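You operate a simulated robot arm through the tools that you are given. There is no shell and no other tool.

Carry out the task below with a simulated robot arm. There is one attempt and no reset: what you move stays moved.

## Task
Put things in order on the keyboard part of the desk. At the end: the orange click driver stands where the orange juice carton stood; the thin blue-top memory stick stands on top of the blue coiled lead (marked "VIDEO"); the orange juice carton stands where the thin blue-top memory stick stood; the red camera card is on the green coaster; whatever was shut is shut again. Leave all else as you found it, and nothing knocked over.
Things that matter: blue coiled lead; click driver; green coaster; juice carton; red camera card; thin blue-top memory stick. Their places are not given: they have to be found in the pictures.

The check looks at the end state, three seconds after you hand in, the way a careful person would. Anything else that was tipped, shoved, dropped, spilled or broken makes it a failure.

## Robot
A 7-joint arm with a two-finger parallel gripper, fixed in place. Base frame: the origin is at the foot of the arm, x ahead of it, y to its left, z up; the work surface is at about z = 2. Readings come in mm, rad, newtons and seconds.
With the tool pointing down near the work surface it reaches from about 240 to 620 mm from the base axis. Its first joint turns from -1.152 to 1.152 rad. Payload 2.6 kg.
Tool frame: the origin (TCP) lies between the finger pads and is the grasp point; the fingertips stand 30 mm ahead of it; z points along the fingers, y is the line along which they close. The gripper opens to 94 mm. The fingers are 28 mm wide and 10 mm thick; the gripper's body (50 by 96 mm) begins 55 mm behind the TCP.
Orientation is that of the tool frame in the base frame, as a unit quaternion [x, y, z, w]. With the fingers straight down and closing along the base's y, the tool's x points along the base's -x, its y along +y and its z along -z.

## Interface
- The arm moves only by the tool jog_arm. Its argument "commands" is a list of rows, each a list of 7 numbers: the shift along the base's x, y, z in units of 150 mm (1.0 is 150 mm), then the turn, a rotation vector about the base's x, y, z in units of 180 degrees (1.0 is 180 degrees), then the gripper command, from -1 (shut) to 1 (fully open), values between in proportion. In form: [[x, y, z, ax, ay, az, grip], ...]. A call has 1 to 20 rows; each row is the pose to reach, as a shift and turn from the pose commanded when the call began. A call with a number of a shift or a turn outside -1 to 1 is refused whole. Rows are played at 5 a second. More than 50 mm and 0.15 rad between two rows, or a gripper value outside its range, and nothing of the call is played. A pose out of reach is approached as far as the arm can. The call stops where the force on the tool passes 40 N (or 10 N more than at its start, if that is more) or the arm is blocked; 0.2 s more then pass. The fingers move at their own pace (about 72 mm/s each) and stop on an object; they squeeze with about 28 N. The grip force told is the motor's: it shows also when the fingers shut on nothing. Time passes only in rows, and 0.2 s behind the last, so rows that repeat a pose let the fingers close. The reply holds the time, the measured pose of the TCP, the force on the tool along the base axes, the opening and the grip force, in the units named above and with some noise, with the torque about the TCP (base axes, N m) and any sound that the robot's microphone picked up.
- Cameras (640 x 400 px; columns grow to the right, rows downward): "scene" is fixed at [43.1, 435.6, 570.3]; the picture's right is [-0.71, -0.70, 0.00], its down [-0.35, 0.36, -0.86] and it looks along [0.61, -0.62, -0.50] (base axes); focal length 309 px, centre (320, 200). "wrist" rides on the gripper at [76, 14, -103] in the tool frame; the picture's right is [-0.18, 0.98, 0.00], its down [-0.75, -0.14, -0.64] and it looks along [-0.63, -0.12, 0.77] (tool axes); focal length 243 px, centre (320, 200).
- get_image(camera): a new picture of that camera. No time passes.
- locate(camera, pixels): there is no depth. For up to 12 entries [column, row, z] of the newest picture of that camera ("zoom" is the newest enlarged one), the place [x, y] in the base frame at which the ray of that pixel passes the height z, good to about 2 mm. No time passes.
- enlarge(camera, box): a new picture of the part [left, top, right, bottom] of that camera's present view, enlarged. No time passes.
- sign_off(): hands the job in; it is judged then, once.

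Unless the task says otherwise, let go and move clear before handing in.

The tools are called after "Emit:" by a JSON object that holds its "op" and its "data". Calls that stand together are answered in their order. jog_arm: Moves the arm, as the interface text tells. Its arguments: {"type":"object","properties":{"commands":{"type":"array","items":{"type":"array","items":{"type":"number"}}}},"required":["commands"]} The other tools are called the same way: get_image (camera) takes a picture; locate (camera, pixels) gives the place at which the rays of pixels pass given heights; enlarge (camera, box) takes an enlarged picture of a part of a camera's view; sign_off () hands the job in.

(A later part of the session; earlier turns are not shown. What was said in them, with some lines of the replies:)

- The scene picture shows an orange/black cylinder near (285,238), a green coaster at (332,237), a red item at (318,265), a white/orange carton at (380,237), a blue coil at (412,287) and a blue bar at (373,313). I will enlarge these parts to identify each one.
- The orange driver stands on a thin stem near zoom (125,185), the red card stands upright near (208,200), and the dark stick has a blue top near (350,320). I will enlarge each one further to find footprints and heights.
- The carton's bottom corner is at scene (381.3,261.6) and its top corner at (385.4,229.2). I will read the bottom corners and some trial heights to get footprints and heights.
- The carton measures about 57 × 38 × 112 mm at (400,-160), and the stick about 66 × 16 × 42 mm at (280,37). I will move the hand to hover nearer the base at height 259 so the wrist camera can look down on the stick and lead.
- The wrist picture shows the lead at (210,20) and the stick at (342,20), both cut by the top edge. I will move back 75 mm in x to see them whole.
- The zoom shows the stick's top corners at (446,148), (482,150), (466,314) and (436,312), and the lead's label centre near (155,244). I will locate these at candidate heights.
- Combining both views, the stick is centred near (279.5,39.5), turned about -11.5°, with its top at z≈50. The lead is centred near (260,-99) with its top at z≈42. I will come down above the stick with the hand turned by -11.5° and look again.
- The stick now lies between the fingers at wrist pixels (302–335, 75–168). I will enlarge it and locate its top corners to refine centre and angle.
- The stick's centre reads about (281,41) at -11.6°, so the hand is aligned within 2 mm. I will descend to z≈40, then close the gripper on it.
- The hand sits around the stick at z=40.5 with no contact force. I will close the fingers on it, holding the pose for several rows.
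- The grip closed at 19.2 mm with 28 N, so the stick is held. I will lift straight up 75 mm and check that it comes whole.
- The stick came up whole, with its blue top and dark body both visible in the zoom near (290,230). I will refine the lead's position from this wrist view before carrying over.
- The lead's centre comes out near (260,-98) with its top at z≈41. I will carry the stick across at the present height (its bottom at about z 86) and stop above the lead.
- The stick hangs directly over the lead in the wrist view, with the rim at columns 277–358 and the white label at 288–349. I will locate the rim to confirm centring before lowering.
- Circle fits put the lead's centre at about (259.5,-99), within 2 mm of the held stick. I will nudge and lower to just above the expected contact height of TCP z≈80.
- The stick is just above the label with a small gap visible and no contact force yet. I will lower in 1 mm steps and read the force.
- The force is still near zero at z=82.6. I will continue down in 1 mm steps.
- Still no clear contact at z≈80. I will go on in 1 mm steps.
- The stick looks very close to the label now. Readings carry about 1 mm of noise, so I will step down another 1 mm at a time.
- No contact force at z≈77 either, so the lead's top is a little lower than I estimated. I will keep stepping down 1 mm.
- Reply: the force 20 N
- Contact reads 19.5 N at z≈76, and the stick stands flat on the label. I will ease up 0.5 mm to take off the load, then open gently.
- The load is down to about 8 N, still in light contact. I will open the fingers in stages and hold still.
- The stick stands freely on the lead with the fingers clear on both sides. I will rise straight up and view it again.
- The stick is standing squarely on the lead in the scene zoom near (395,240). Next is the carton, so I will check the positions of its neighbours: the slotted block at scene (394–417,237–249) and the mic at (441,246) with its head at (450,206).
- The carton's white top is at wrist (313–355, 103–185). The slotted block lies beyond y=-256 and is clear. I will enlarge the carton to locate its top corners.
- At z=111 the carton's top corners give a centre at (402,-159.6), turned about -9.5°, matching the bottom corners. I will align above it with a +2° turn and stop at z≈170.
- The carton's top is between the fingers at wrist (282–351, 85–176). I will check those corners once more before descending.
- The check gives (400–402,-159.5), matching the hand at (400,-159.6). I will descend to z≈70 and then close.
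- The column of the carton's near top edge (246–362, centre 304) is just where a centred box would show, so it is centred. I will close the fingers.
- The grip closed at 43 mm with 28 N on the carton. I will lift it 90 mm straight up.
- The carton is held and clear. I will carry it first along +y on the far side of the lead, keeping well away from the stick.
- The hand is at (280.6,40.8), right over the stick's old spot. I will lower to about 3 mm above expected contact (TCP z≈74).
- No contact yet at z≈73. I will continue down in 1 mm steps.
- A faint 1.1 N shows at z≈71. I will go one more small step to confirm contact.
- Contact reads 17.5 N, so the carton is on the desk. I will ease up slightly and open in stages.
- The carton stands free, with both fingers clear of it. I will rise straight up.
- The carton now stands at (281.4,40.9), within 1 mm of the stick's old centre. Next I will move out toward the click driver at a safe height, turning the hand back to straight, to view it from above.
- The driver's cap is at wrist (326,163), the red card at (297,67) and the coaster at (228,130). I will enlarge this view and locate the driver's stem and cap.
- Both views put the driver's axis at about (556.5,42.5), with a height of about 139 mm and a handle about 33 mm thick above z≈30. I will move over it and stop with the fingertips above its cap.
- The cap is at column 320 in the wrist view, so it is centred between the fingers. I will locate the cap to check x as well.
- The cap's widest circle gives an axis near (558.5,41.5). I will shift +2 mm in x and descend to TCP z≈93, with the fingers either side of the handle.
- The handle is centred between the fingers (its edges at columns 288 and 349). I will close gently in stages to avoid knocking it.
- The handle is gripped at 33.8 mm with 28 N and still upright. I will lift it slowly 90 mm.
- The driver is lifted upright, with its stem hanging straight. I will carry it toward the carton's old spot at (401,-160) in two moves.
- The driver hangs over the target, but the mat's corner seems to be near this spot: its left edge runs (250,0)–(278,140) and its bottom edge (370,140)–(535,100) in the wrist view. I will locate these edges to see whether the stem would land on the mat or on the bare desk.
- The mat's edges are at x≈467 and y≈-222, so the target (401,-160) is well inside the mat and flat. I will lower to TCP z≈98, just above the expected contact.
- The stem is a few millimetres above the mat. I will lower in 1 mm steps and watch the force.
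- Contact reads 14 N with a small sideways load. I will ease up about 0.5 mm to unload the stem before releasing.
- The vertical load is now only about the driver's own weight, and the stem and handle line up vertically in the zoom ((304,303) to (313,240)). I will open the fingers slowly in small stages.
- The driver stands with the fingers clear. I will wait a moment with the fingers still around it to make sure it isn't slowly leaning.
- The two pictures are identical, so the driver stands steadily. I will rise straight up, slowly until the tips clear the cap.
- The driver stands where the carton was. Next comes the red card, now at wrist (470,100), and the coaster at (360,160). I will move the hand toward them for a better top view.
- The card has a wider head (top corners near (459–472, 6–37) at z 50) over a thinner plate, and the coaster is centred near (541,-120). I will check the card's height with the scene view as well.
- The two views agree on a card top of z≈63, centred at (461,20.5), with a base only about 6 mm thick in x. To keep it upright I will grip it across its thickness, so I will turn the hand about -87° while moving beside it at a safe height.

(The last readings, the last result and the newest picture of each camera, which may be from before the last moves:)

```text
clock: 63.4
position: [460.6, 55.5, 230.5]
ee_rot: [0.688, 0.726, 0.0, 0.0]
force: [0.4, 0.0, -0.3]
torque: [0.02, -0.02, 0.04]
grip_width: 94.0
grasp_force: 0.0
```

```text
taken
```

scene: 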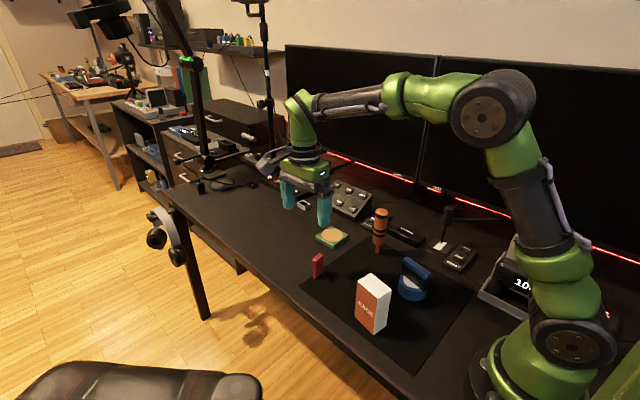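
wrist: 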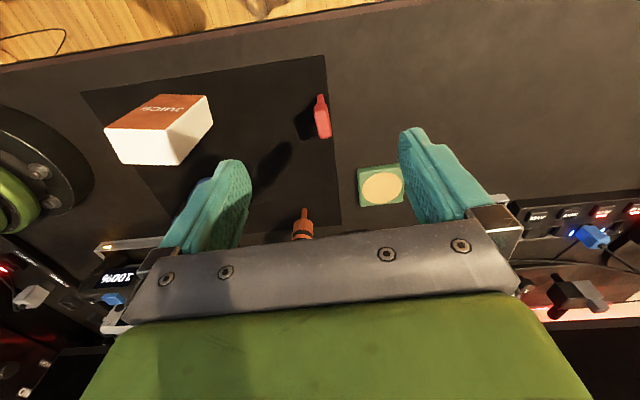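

The turn worked (ee_rot 0.688, 0.726), and the card is between the fingers at wrist (322,117). I will enlarge it to refine its centre.

Emit:
{"op": "enlarge", "data": {"camera": "wrist", "box": [280, 80, 370, 150]}}

```text
5.71 times, centred on (325, 115) of wrist
```

zoom: 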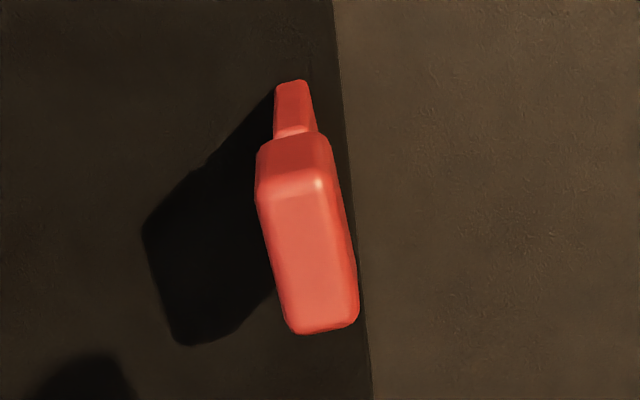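

Emit:
{"op": "locate", "data": {"camera": "zoom", "pixels": [[257, 187, 62], [328, 172, 62], [358, 318, 62], [291, 333, 62], [257, 187, 66], [328, 172, 66], [358, 318, 66], [291, 333, 66], [276, 85, 2], [307, 81, 2]]}}

```text
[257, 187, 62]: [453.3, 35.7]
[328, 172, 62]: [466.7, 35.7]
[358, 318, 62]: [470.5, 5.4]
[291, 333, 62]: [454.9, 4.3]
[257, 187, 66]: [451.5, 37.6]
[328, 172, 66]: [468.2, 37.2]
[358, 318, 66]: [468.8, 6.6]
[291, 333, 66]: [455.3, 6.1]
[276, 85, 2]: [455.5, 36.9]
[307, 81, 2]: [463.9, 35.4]
```

The card's centre is (461.2,20.3), and the base corner confirms it. I will move over it and descend to z≈105 first.

Emit:
{"op": "jog_arm", "data": {"commands": [[0.004, -0.12, 0, 0, 0, 0, 1], [0.004, -0.235, -0.1, 0, 0, 0, 1], [0.004, -0.235, -0.3, 0, 0, 0, 1], [0.004, -0.235, -0.5, 0, 0, 0, 1], [0.004, -0.235, -0.7, 0, 0, 0, 1], [0.004, -0.235, -0.835, 0, 0, 0, 1], [0.004, -0.235, -0.835, 0, 0, 0, 1]]}}

Emit:
{"op": "get_image", "data": {"camera": "wrist"}}

Emit:
{"op": "enlarge", "data": {"camera": "scene", "box": [260, 190, 380, 300]}}

```text
clock: 65.0
position: [461.1, 19.7, 105.6]
ee_rot: [0.688, 0.726, 0.0, -0.001]
force: [0.3, -0.1, 0.0]
torque: [-0.02, 0.0, -0.04]
grip_width: 94.0
grasp_force: 0.1
```

```text
taken
```

wrist: 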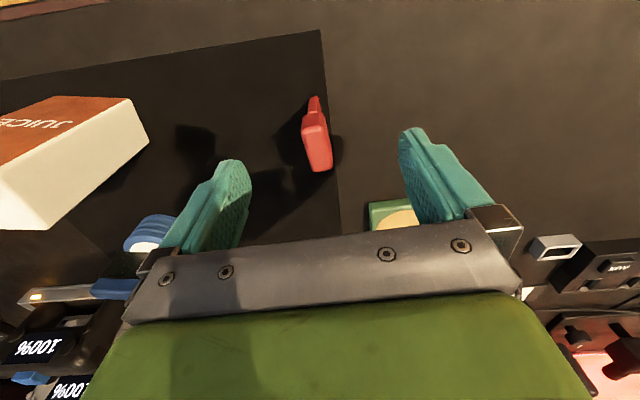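

```text
3.64 times, centred on (320, 245) of scene
```

zoom: 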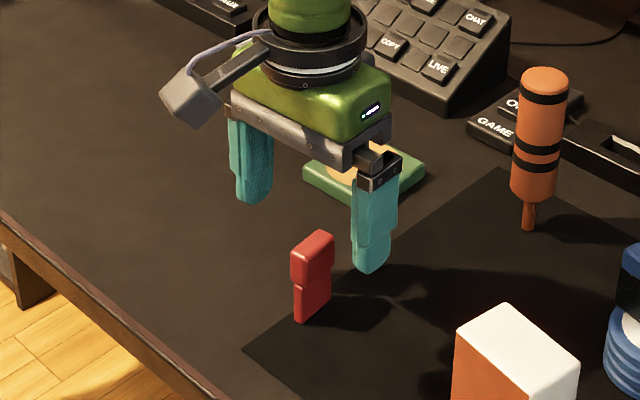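

The card's top is at (318,148), right where the tool axis meets that height. I will descend to TCP z≈48.

Emit:
{"op": "jog_arm", "data": {"commands": [[0, 0, -0.12, 0, 0, 0, 1], [0, 0, -0.24, 0, 0, 0, 1], [0, 0, -0.34, 0, 0, 0, 1], [0, 0, -0.384, 0, 0, 0, 1], [0, 0, -0.384, 0, 0, 0, 1]]}}

Emit:
{"op": "get_image", "data": {"camera": "wrist"}}

Emit:
{"op": "enlarge", "data": {"camera": "scene", "box": [270, 210, 360, 290]}}

```text
clock: 66.2
position: [461.7, 20.2, 46.7]
ee_rot: [0.687, 0.727, 0.0, 0.0]
force: [0.0, -0.7, -0.5]
torque: [-0.02, -0.01, -0.01]
grip_width: 94.0
grasp_force: 0.1
```

```text
taken
```

wrist: 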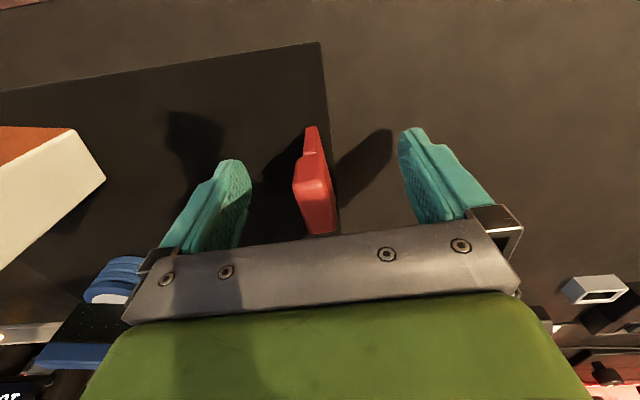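

```text
5.00 times, centred on (315, 250) of scene
```

zoom: 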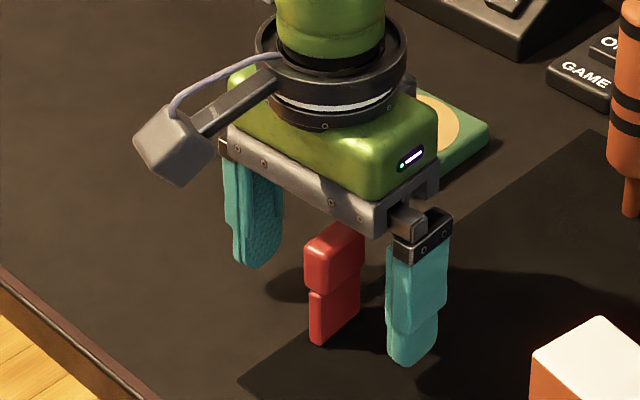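

The card is centred between the fingers with the pads beside its head. I will close gently in stages.

Emit:
{"op": "jog_arm", "data": {"commands": [[0, 0, 0, 0, 0, 0, 0.4], [0, 0, 0, 0, 0, 0, -0.1], [0, 0, 0, 0, 0, 0, -0.45], [0, 0, 0, 0, 0, 0, -0.55], [0, 0, 0, 0, 0, 0, -0.62], [0, 0, 0, 0, 0, 0, -0.7], [0, 0, 0, 0, 0, 0, -0.8], [0, 0, 0, 0, 0, 0, -1], [0, 0, 0, 0, 0, 0, -1]]}}

Emit:
{"op": "get_image", "data": {"camera": "wrist"}}

Emit:
{"op": "enlarge", "data": {"camera": "scene", "box": [270, 210, 360, 290]}}

```text
clock: 68.2
position: [462.5, 19.5, 47.1]
ee_rot: [0.688, 0.725, -0.001, 0.001]
force: [0.7, 0.4, 1.0]
torque: [-0.02, -0.02, -0.02]
grip_width: 19.2
grasp_force: 28.0
```

```text
taken
```

wrist: 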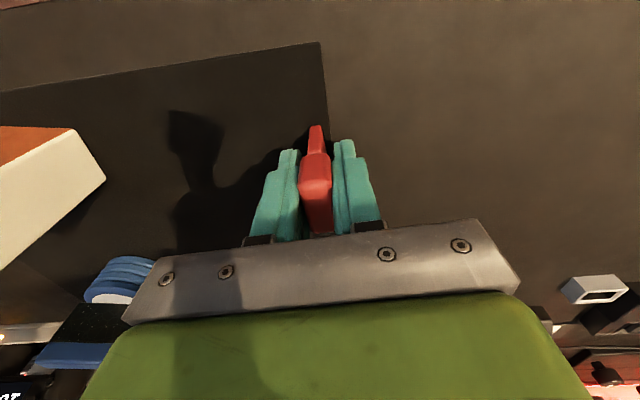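

```text
5.00 times, centred on (315, 250) of scene
```

zoom: 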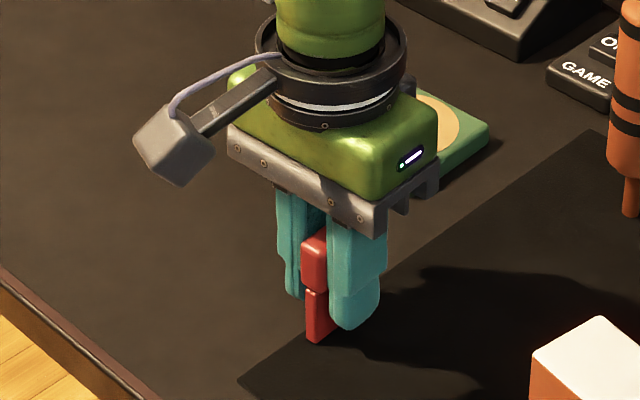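

The card is gripped at 19.2 mm with 28 N. I will lift it 60 mm slowly.

Emit:
{"op": "jog_arm", "data": {"commands": [[0, 0, 0.03, 0, 0, 0, -1], [0, 0, 0.1, 0, 0, 0, -1], [0, 0, 0.22, 0, 0, 0, -1], [0, 0, 0.34, 0, 0, 0, -1], [0, 0, 0.42, 0, 0, 0, -1], [0, 0, 0.42, 0, 0, 0, -1]]}}

Emit:
{"op": "get_image", "data": {"camera": "wrist"}}

Emit:
{"op": "enlarge", "data": {"camera": "scene", "box": [260, 170, 380, 280]}}

```text
clock: 69.6
position: [461.8, 19.9, 111.6]
ee_rot: [0.688, 0.726, 0.0, 0.0]
force: [0.6, -0.1, 0.1]
torque: [0.01, 0.03, 0.04]
grip_width: 19.5
grasp_force: 27.7
```

```text
taken
```

wrist: 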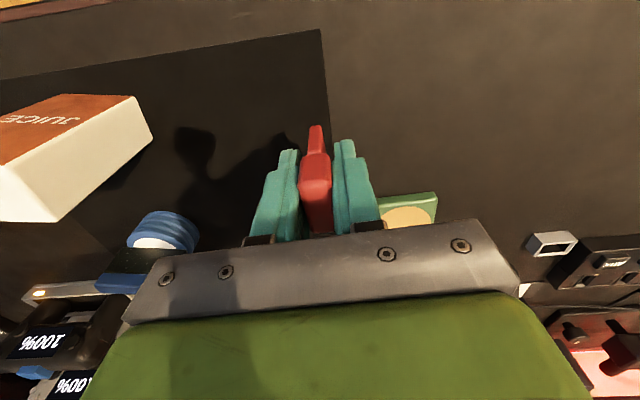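

```text
3.64 times, centred on (320, 225) of scene
```

zoom: 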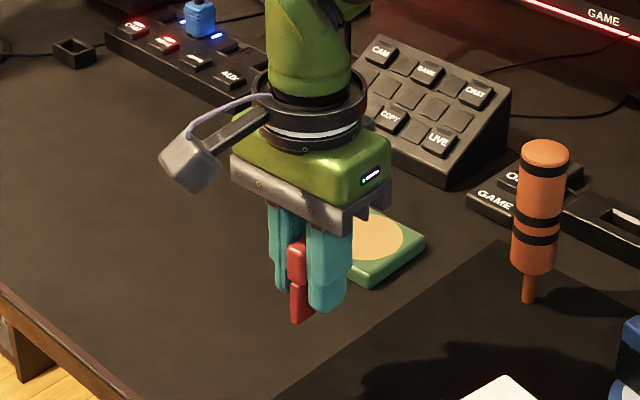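

The card is lifted whole and upright. I will check the keypad's near corner and carry the card over to the coaster's centre at (542,-121).

Emit:
{"op": "jog_arm", "data": {"commands": [[0.07, -0.13, 0, 0, 0, 0, -1], [0.15, -0.27, 0, 0, 0, 0, -1], [0.23, -0.4, 0, 0, 0, 0, -1], [0.31, -0.53, 0, 0, 0, 0, -1], [0.38, -0.67, 0, 0, 0, 0, -1], [0.46, -0.8, 0, 0, 0, 0, -1], [0.51, -0.89, 0, 0, 0, 0, -1], [0.535, -0.939, 0, 0, 0, 0, -1], [0.535, -0.939, 0, 0, 0, 0, -1]]}}

Emit:
{"op": "get_image", "data": {"camera": "wrist"}}

Emit:
{"op": "get_image", "data": {"camera": "scene"}}

Emit:
{"op": "enlarge", "data": {"camera": "scene", "box": [290, 160, 400, 270]}}

Emit:
{"op": "locate", "data": {"camera": "scene", "pixels": [[355.7, 220.9, 2], [325, 208, 2], [355, 212, 25], [345, 182, 40]]}}

```text
clock: 71.6
position: [541.9, -120.4, 109.7]
ee_rot: [0.688, 0.726, 0.0, 0.0]
force: [0.4, -0.1, -0.3]
torque: [-0.01, 0.01, 0.0]
grip_width: 18.9
grasp_force: 27.7
```

```text
taken
```

wrist: 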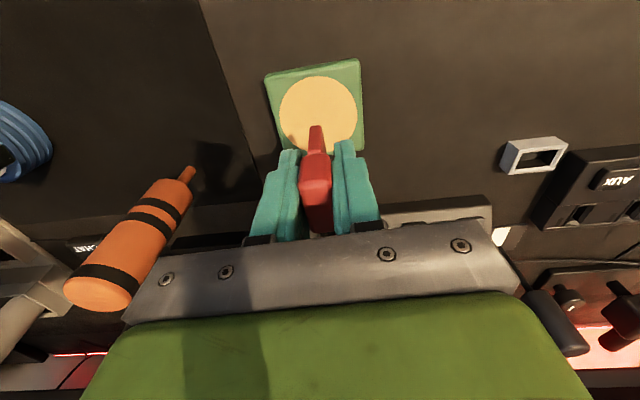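

```text
taken
```

scene: 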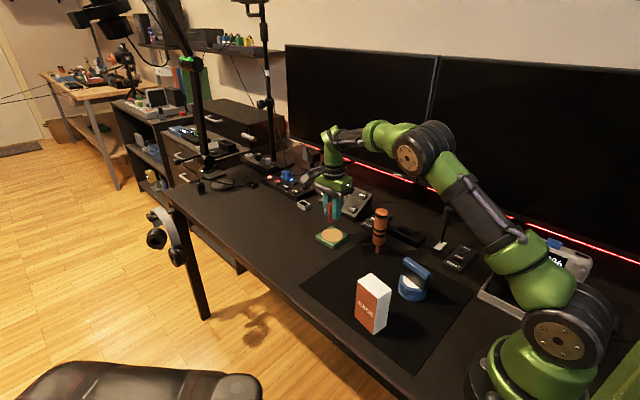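

```text
3.64 times, centred on (345, 215) of scene
```

zoom: 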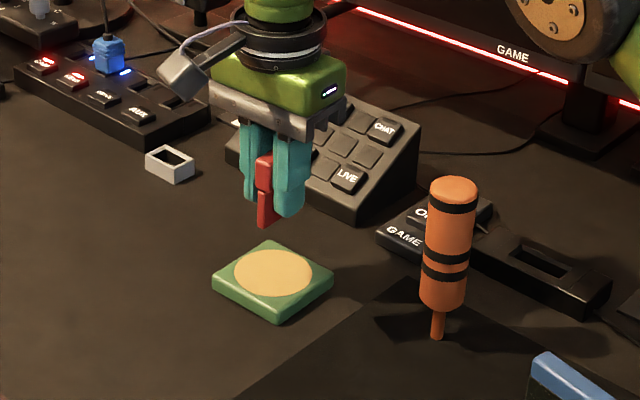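

```text
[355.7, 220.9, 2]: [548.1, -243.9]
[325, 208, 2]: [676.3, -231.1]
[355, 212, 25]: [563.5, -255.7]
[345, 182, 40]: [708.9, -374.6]
```

The card hangs over the coaster, whose disc spans wrist columns 279–358. I will locate the coaster's edges again to confirm centring.

Emit:
{"op": "enlarge", "data": {"camera": "wrist", "box": [245, 45, 385, 185]}}

Emit:
{"op": "locate", "data": {"camera": "wrist", "pixels": [[265, 75, 11], [358, 58, 11], [365, 150, 11], [279, 113, 11], [358, 108, 11], [318, 76, 11], [319, 152, 11]]}}

```text
2.86 times, centred on (315, 115) of wrist
```

zoom: 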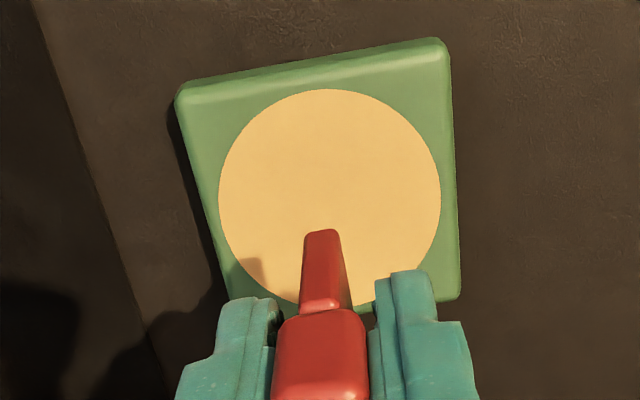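

```text
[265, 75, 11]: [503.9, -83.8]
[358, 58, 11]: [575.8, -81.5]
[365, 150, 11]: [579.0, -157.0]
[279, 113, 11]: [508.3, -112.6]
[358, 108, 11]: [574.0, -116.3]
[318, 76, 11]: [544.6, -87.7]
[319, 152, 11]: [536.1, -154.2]
```

The coaster's centre reads (541.4,-120.4), directly under the card. I will lower to TCP z≈63, a few millimetres above the expected contact.

Emit:
{"op": "jog_arm", "data": {"commands": [[0, 0, -0.1, 0, 0, 0, -1], [0, 0, -0.2, 0, 0, 0, -1], [0, 0, -0.28, 0, 0, 0, -1], [0, 0, -0.31, 0, 0, 0, -1], [0, 0, -0.31, 0, 0, 0, -1]]}}

Emit:
{"op": "enlarge", "data": {"camera": "scene", "box": [305, 190, 365, 260]}}

Emit:
{"op": "get_image", "data": {"camera": "wrist"}}

```text
clock: 72.8
position: [540.4, -120.4, 63.6]
ee_rot: [0.688, 0.725, 0.0, -0.001]
force: [0.9, -0.1, 1.0]
torque: [0.0, 0.02, -0.01]
grip_width: 19.2
grasp_force: 28.0
```

```text
5.71 times, centred on (335, 225) of scene
```

zoom: 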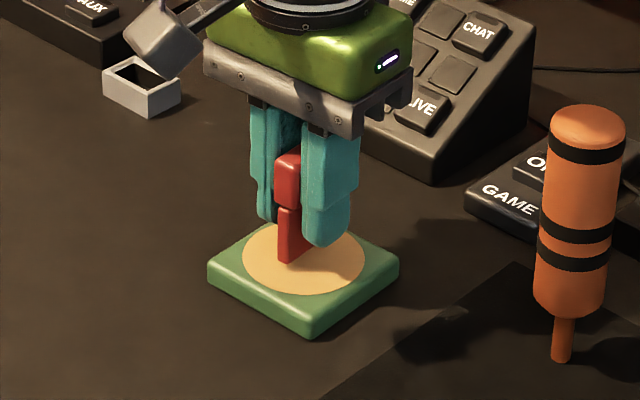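

```text
taken
```

wrist: 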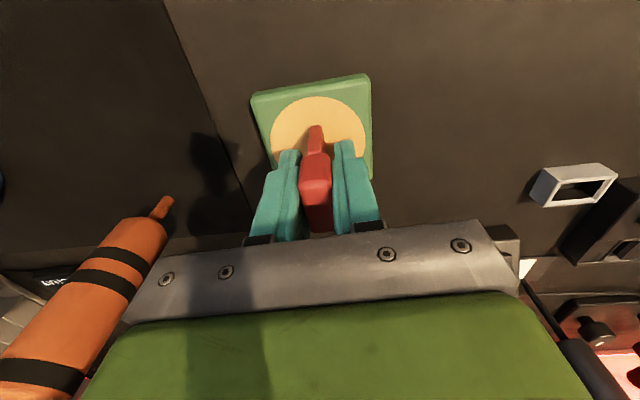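

The card is a few millimetres above the disc. I will lower in 1 mm steps.

Emit:
{"op": "jog_arm", "data": {"commands": [[0, 0, -0.007, 0, 0, 0, -1], [0, 0, -0.014, 0, 0, 0, -1], [0, 0, -0.014, 0, 0, 0, -1]]}}

Emit:
{"op": "jog_arm", "data": {"commands": [[0, 0, -0.006, 0, 0, 0, -1], [0, 0, -0.006, 0, 0, 0, -1]]}}

Emit:
{"op": "jog_arm", "data": {"commands": [[0, 0, -0.006, 0, 0, 0, -1], [0, 0, -0.006, 0, 0, 0, -1]]}}

```text
clock: 73.6
position: [542.0, -119.6, 60.7]
ee_rot: [0.688, 0.726, 0.0, 0.001]
force: [-0.7, 0.0, -0.3]
torque: [-0.04, 0.02, 0.0]
grip_width: 19.1
grasp_force: 27.7
```

```text
clock: 74.2
position: [541.1, -120.8, 60.1]
ee_rot: [0.688, 0.726, 0.0, 0.0]
force: [0.4, -0.3, -0.8]
torque: [-0.01, 0.0, 0.02]
grip_width: 19.1
grasp_force: 27.8
```

```text
clock: 74.8
position: [541.8, -122.2, 59.2]
ee_rot: [0.687, 0.726, 0.0, 0.001]
force: [-0.9, -0.4, -0.4]
torque: [0.04, 0.02, 0.02]
grip_width: 19.2
grasp_force: 28.1
```

No contact yet at z≈59. I will keep stepping down 1 mm at a time.

Emit:
{"op": "jog_arm", "data": {"commands": [[0, 0, -0.006, 0, 0, 0, -1], [0, 0, -0.006, 0, 0, 0, -1]]}}

Emit:
{"op": "enlarge", "data": {"camera": "scene", "box": [310, 205, 355, 255]}}

```text
clock: 75.4
position: [542.3, -121.3, 59.2]
ee_rot: [0.687, 0.726, 0.0, 0.0]
force: [0.0, 0.4, 1.1]
torque: [0.0, 0.0, -0.01]
grip_width: 19.3
grasp_force: 27.6
```

```text
8.00 times, centred on (332, 230) of scene
```

zoom: 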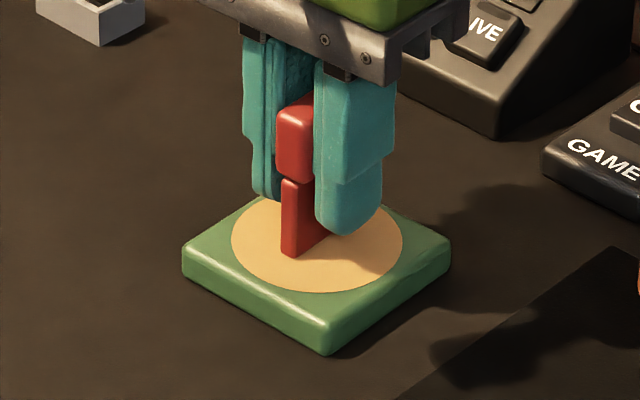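

Emit:
{"op": "jog_arm", "data": {"commands": [[0, 0, -0.006, 0, 0, 0, -1], [0, 0, -0.006, 0, 0, 0, -1]]}}

```text
clock: 76.0
position: [541.0, -121.5, 58.9]
ee_rot: [0.687, 0.726, 0.001, 0.001]
force: [-1.6, 0.5, 7.6]
torque: [0.03, 0.06, -0.02]
grip_width: 19.4
grasp_force: 28.0
```

Light contact of 7.6 N shows at z≈58, so the card is on the coaster. I will ease up a hair and open slowly.

Emit:
{"op": "jog_arm", "data": {"commands": [[0, 0, 0.003, 0, 0, 0, -1], [0, 0, 0.003, 0, 0, 0, -1]]}}

Emit:
{"op": "enlarge", "data": {"camera": "scene", "box": [310, 205, 355, 255]}}

```text
clock: 76.6
position: [542.0, -120.0, 59.1]
ee_rot: [0.687, 0.726, 0.0, 0.001]
force: [2.0, -0.8, 5.5]
torque: [-0.03, -0.06, 0.02]
grip_width: 19.4
grasp_force: 27.7
```

```text
8.00 times, centred on (332, 230) of scene
```

zoom: 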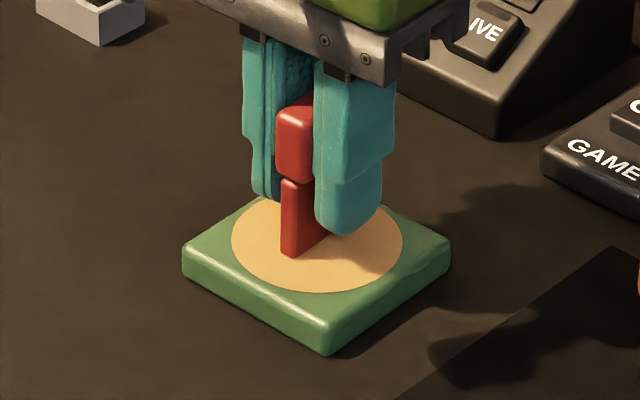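

The card rests upright on the disc with about 5 N of load. I will open the fingers slowly in small stages.

Emit:
{"op": "jog_arm", "data": {"commands": [[0, 0, 0, 0, 0, 0, -0.57], [0, 0, 0, 0, 0, 0, -0.55], [0, 0, 0, 0, 0, 0, -0.52], [0, 0, 0, 0, 0, 0, -0.48], [0, 0, 0, 0, 0, 0, -0.4], [0, 0, 0, 0, 0, 0, -0.25], [0, 0, 0, 0, 0, 0, -0.05], [0, 0, 0, 0, 0, 0, 0.1], [0, 0, 0, 0, 0, 0, 0.1], [0, 0, 0, 0, 0, 0, 0.1]]}}

Emit:
{"op": "get_image", "data": {"camera": "wrist"}}

Emit:
{"op": "enlarge", "data": {"camera": "scene", "box": [305, 195, 365, 260]}}

```text
clock: 78.8
position: [541.3, -121.2, 58.5]
ee_rot: [0.687, 0.726, 0.0, -0.001]
force: [0.0, 0.3, -0.3]
torque: [-0.05, 0.02, -0.01]
grip_width: 52.0
grasp_force: 0.0
```

```text
taken
```

wrist: 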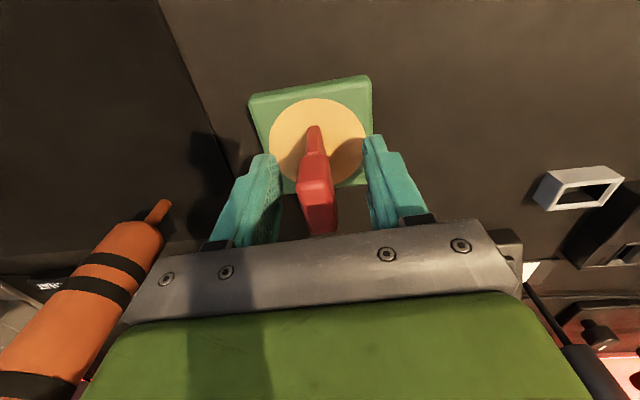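

```text
6.15 times, centred on (335, 228) of scene
```

zoom: 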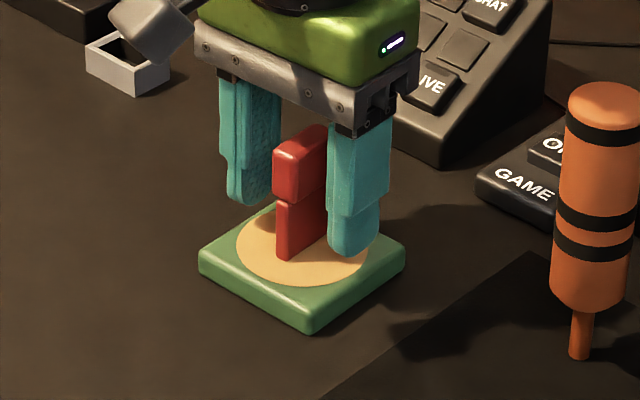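

The card stands upright in the middle of the coaster with the fingers clear. I will rise straight up slowly.

Emit:
{"op": "jog_arm", "data": {"commands": [[0, 0, 0.05, 0, 0, 0, 0.1], [0, 0, 0.13, 0, 0, 0, 0.1], [0, 0, 0.25, 0, 0, 0, 0.1], [0, 0, 0.4, 0, 0, 0, 0.1], [0, 0, 0.57, 0, 0, 0, 0.1], [0, 0, 0.75, 0, 0, 0, 0.1], [0, 0, 0.92, 0, 0, 0, 0.3], [0, 0, 1.0, 0, 0, 0, 0.3], [0, 0, 1.0, 0, 0, 0, 0.3]]}}

Emit:
{"op": "get_image", "data": {"camera": "wrist"}}

Emit:
{"op": "get_image", "data": {"camera": "scene"}}

Emit:
{"op": "enlarge", "data": {"camera": "scene", "box": [300, 190, 450, 340]}}

```text
clock: 80.8
position: [541.7, -120.2, 208.9]
ee_rot: [0.687, 0.726, 0.0, 0.0]
force: [0.1, -0.3, -0.9]
torque: [0.0, 0.01, 0.0]
grip_width: 61.3
grasp_force: 0.0
```

```text
taken
```

wrist: 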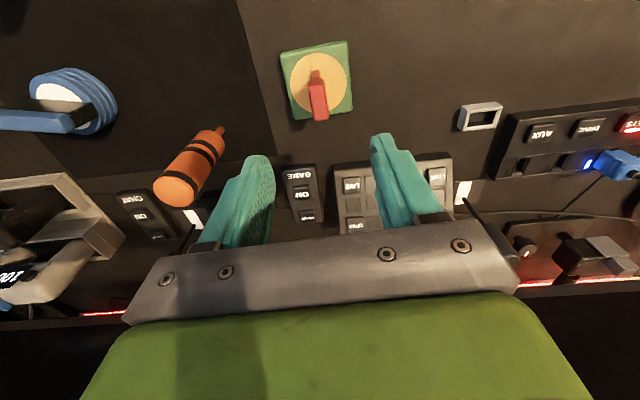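

```text
taken
```

scene: 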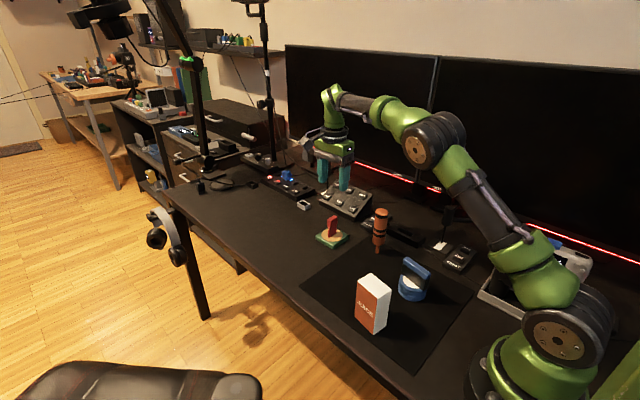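

```text
2.67 times, centred on (375, 265) of scene
```

zoom: 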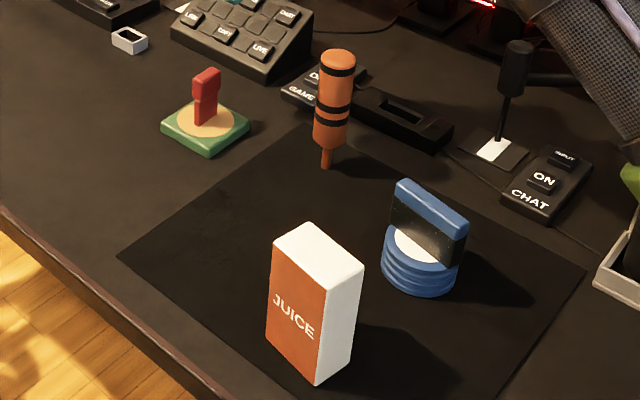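

All four items are in place in the zoom: card on the coaster, driver at the carton's old spot, stick on the lead and carton at the stick's old spot. I will raise the hand, turn it back and retreat clear at height.

Emit:
{"op": "jog_arm", "data": {"commands": [[0, 0, 0.12, 0, 0, 0.02, 0.3], [0, 0.02, 0.26, 0, 0, 0.05, 0.3], [-0.03, 0.05, 0.4, 0, 0, 0.085, 0.3], [-0.07, 0.08, 0.5, 0, 0, 0.12, 0.3], [-0.12, 0.11, 0.55, 0, 0, 0.155, 0.3], [-0.17, 0.14, 0.58, 0, 0, 0.19, 0.3], [-0.22, 0.17, 0.6, 0, 0, 0.225, 0.3], [-0.27, 0.2, 0.6, 0, 0, 0.26, 0.3], [-0.32, 0.23, 0.6, 0, 0, 0.295, 0.3], [-0.37, 0.26, 0.6, 0, 0, 0.33, 0.3], [-0.42, 0.29, 0.6, 0, 0, 0.365, 0.3], [-0.47, 0.32, 0.6, 0, 0, 0.4, 0.3], [-0.52, 0.35, 0.6, 0, 0, 0.43, 0.3], [-0.57, 0.38, 0.6, 0, 0, 0.46, 0.3], [-0.6, 0.4, 0.6, 0, 0, 0.483, 0.3], [-0.6, 0.4, 0.6, 0, 0, 0.483, 0.3]]}}

Emit:
{"op": "get_image", "data": {"camera": "wrist"}}

Emit:
{"op": "get_image", "data": {"camera": "scene"}}

Emit:
{"op": "enlarge", "data": {"camera": "scene", "box": [300, 190, 450, 340]}}

```text
clock: 84.2
position: [451.7, -60.4, 299.3]
ee_rot: [0.0, 1.0, 0.001, 0.0]
force: [0.9, 0.0, -0.1]
torque: [-0.02, 0.01, 0.02]
grip_width: 61.1
grasp_force: 0.1
```

```text
taken
```

wrist: 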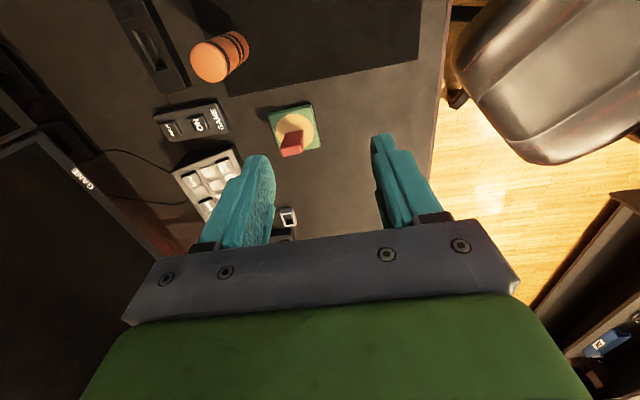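

```text
taken
```

scene: 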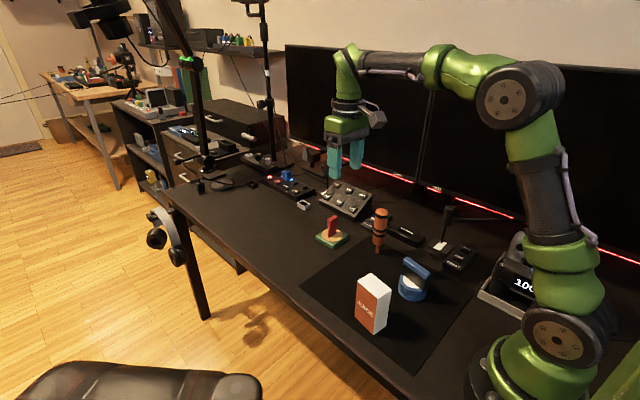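

```text
2.67 times, centred on (375, 265) of scene
```

zoom: 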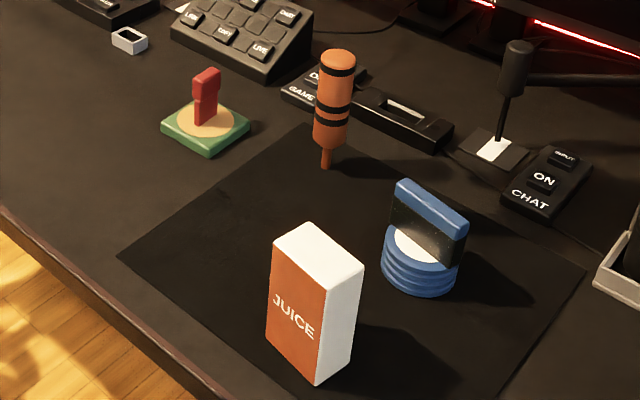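

The last scene picture shows everything upright and steady: card on the coaster at (332,232), driver at (380,230), stick on the lead at (413,278) and carton at (372,303). The arm is clear and nothing else looks disturbed, so I am handing in.

Emit:
{"op": "sign_off", "data": {}}

```text
The job is handed in.
```

All four things are where you asked, each standing upright in the last pictures before I handed in. The check's result hasn't come back.

| Item | Where it is now |
|---|---|
| Orange click driver | Where the carton stood, within about 3 mm |
| Thin blue-top memory stick | Standing on top of the blue coiled lead marked "VIDEO" |
| Orange juice carton | Where the memory stick stood, within about 1 mm |
| Red camera card | Standing in the middle of the green coaster |

The click driver rests only on its thin stem, so it is the easiest of the four to tip. It stayed steady from when I let go until hand-in.

I opened nothing, so there was nothing to shut again. Nothing else on the desk looked moved or knocked, and the arm is clear of everything.
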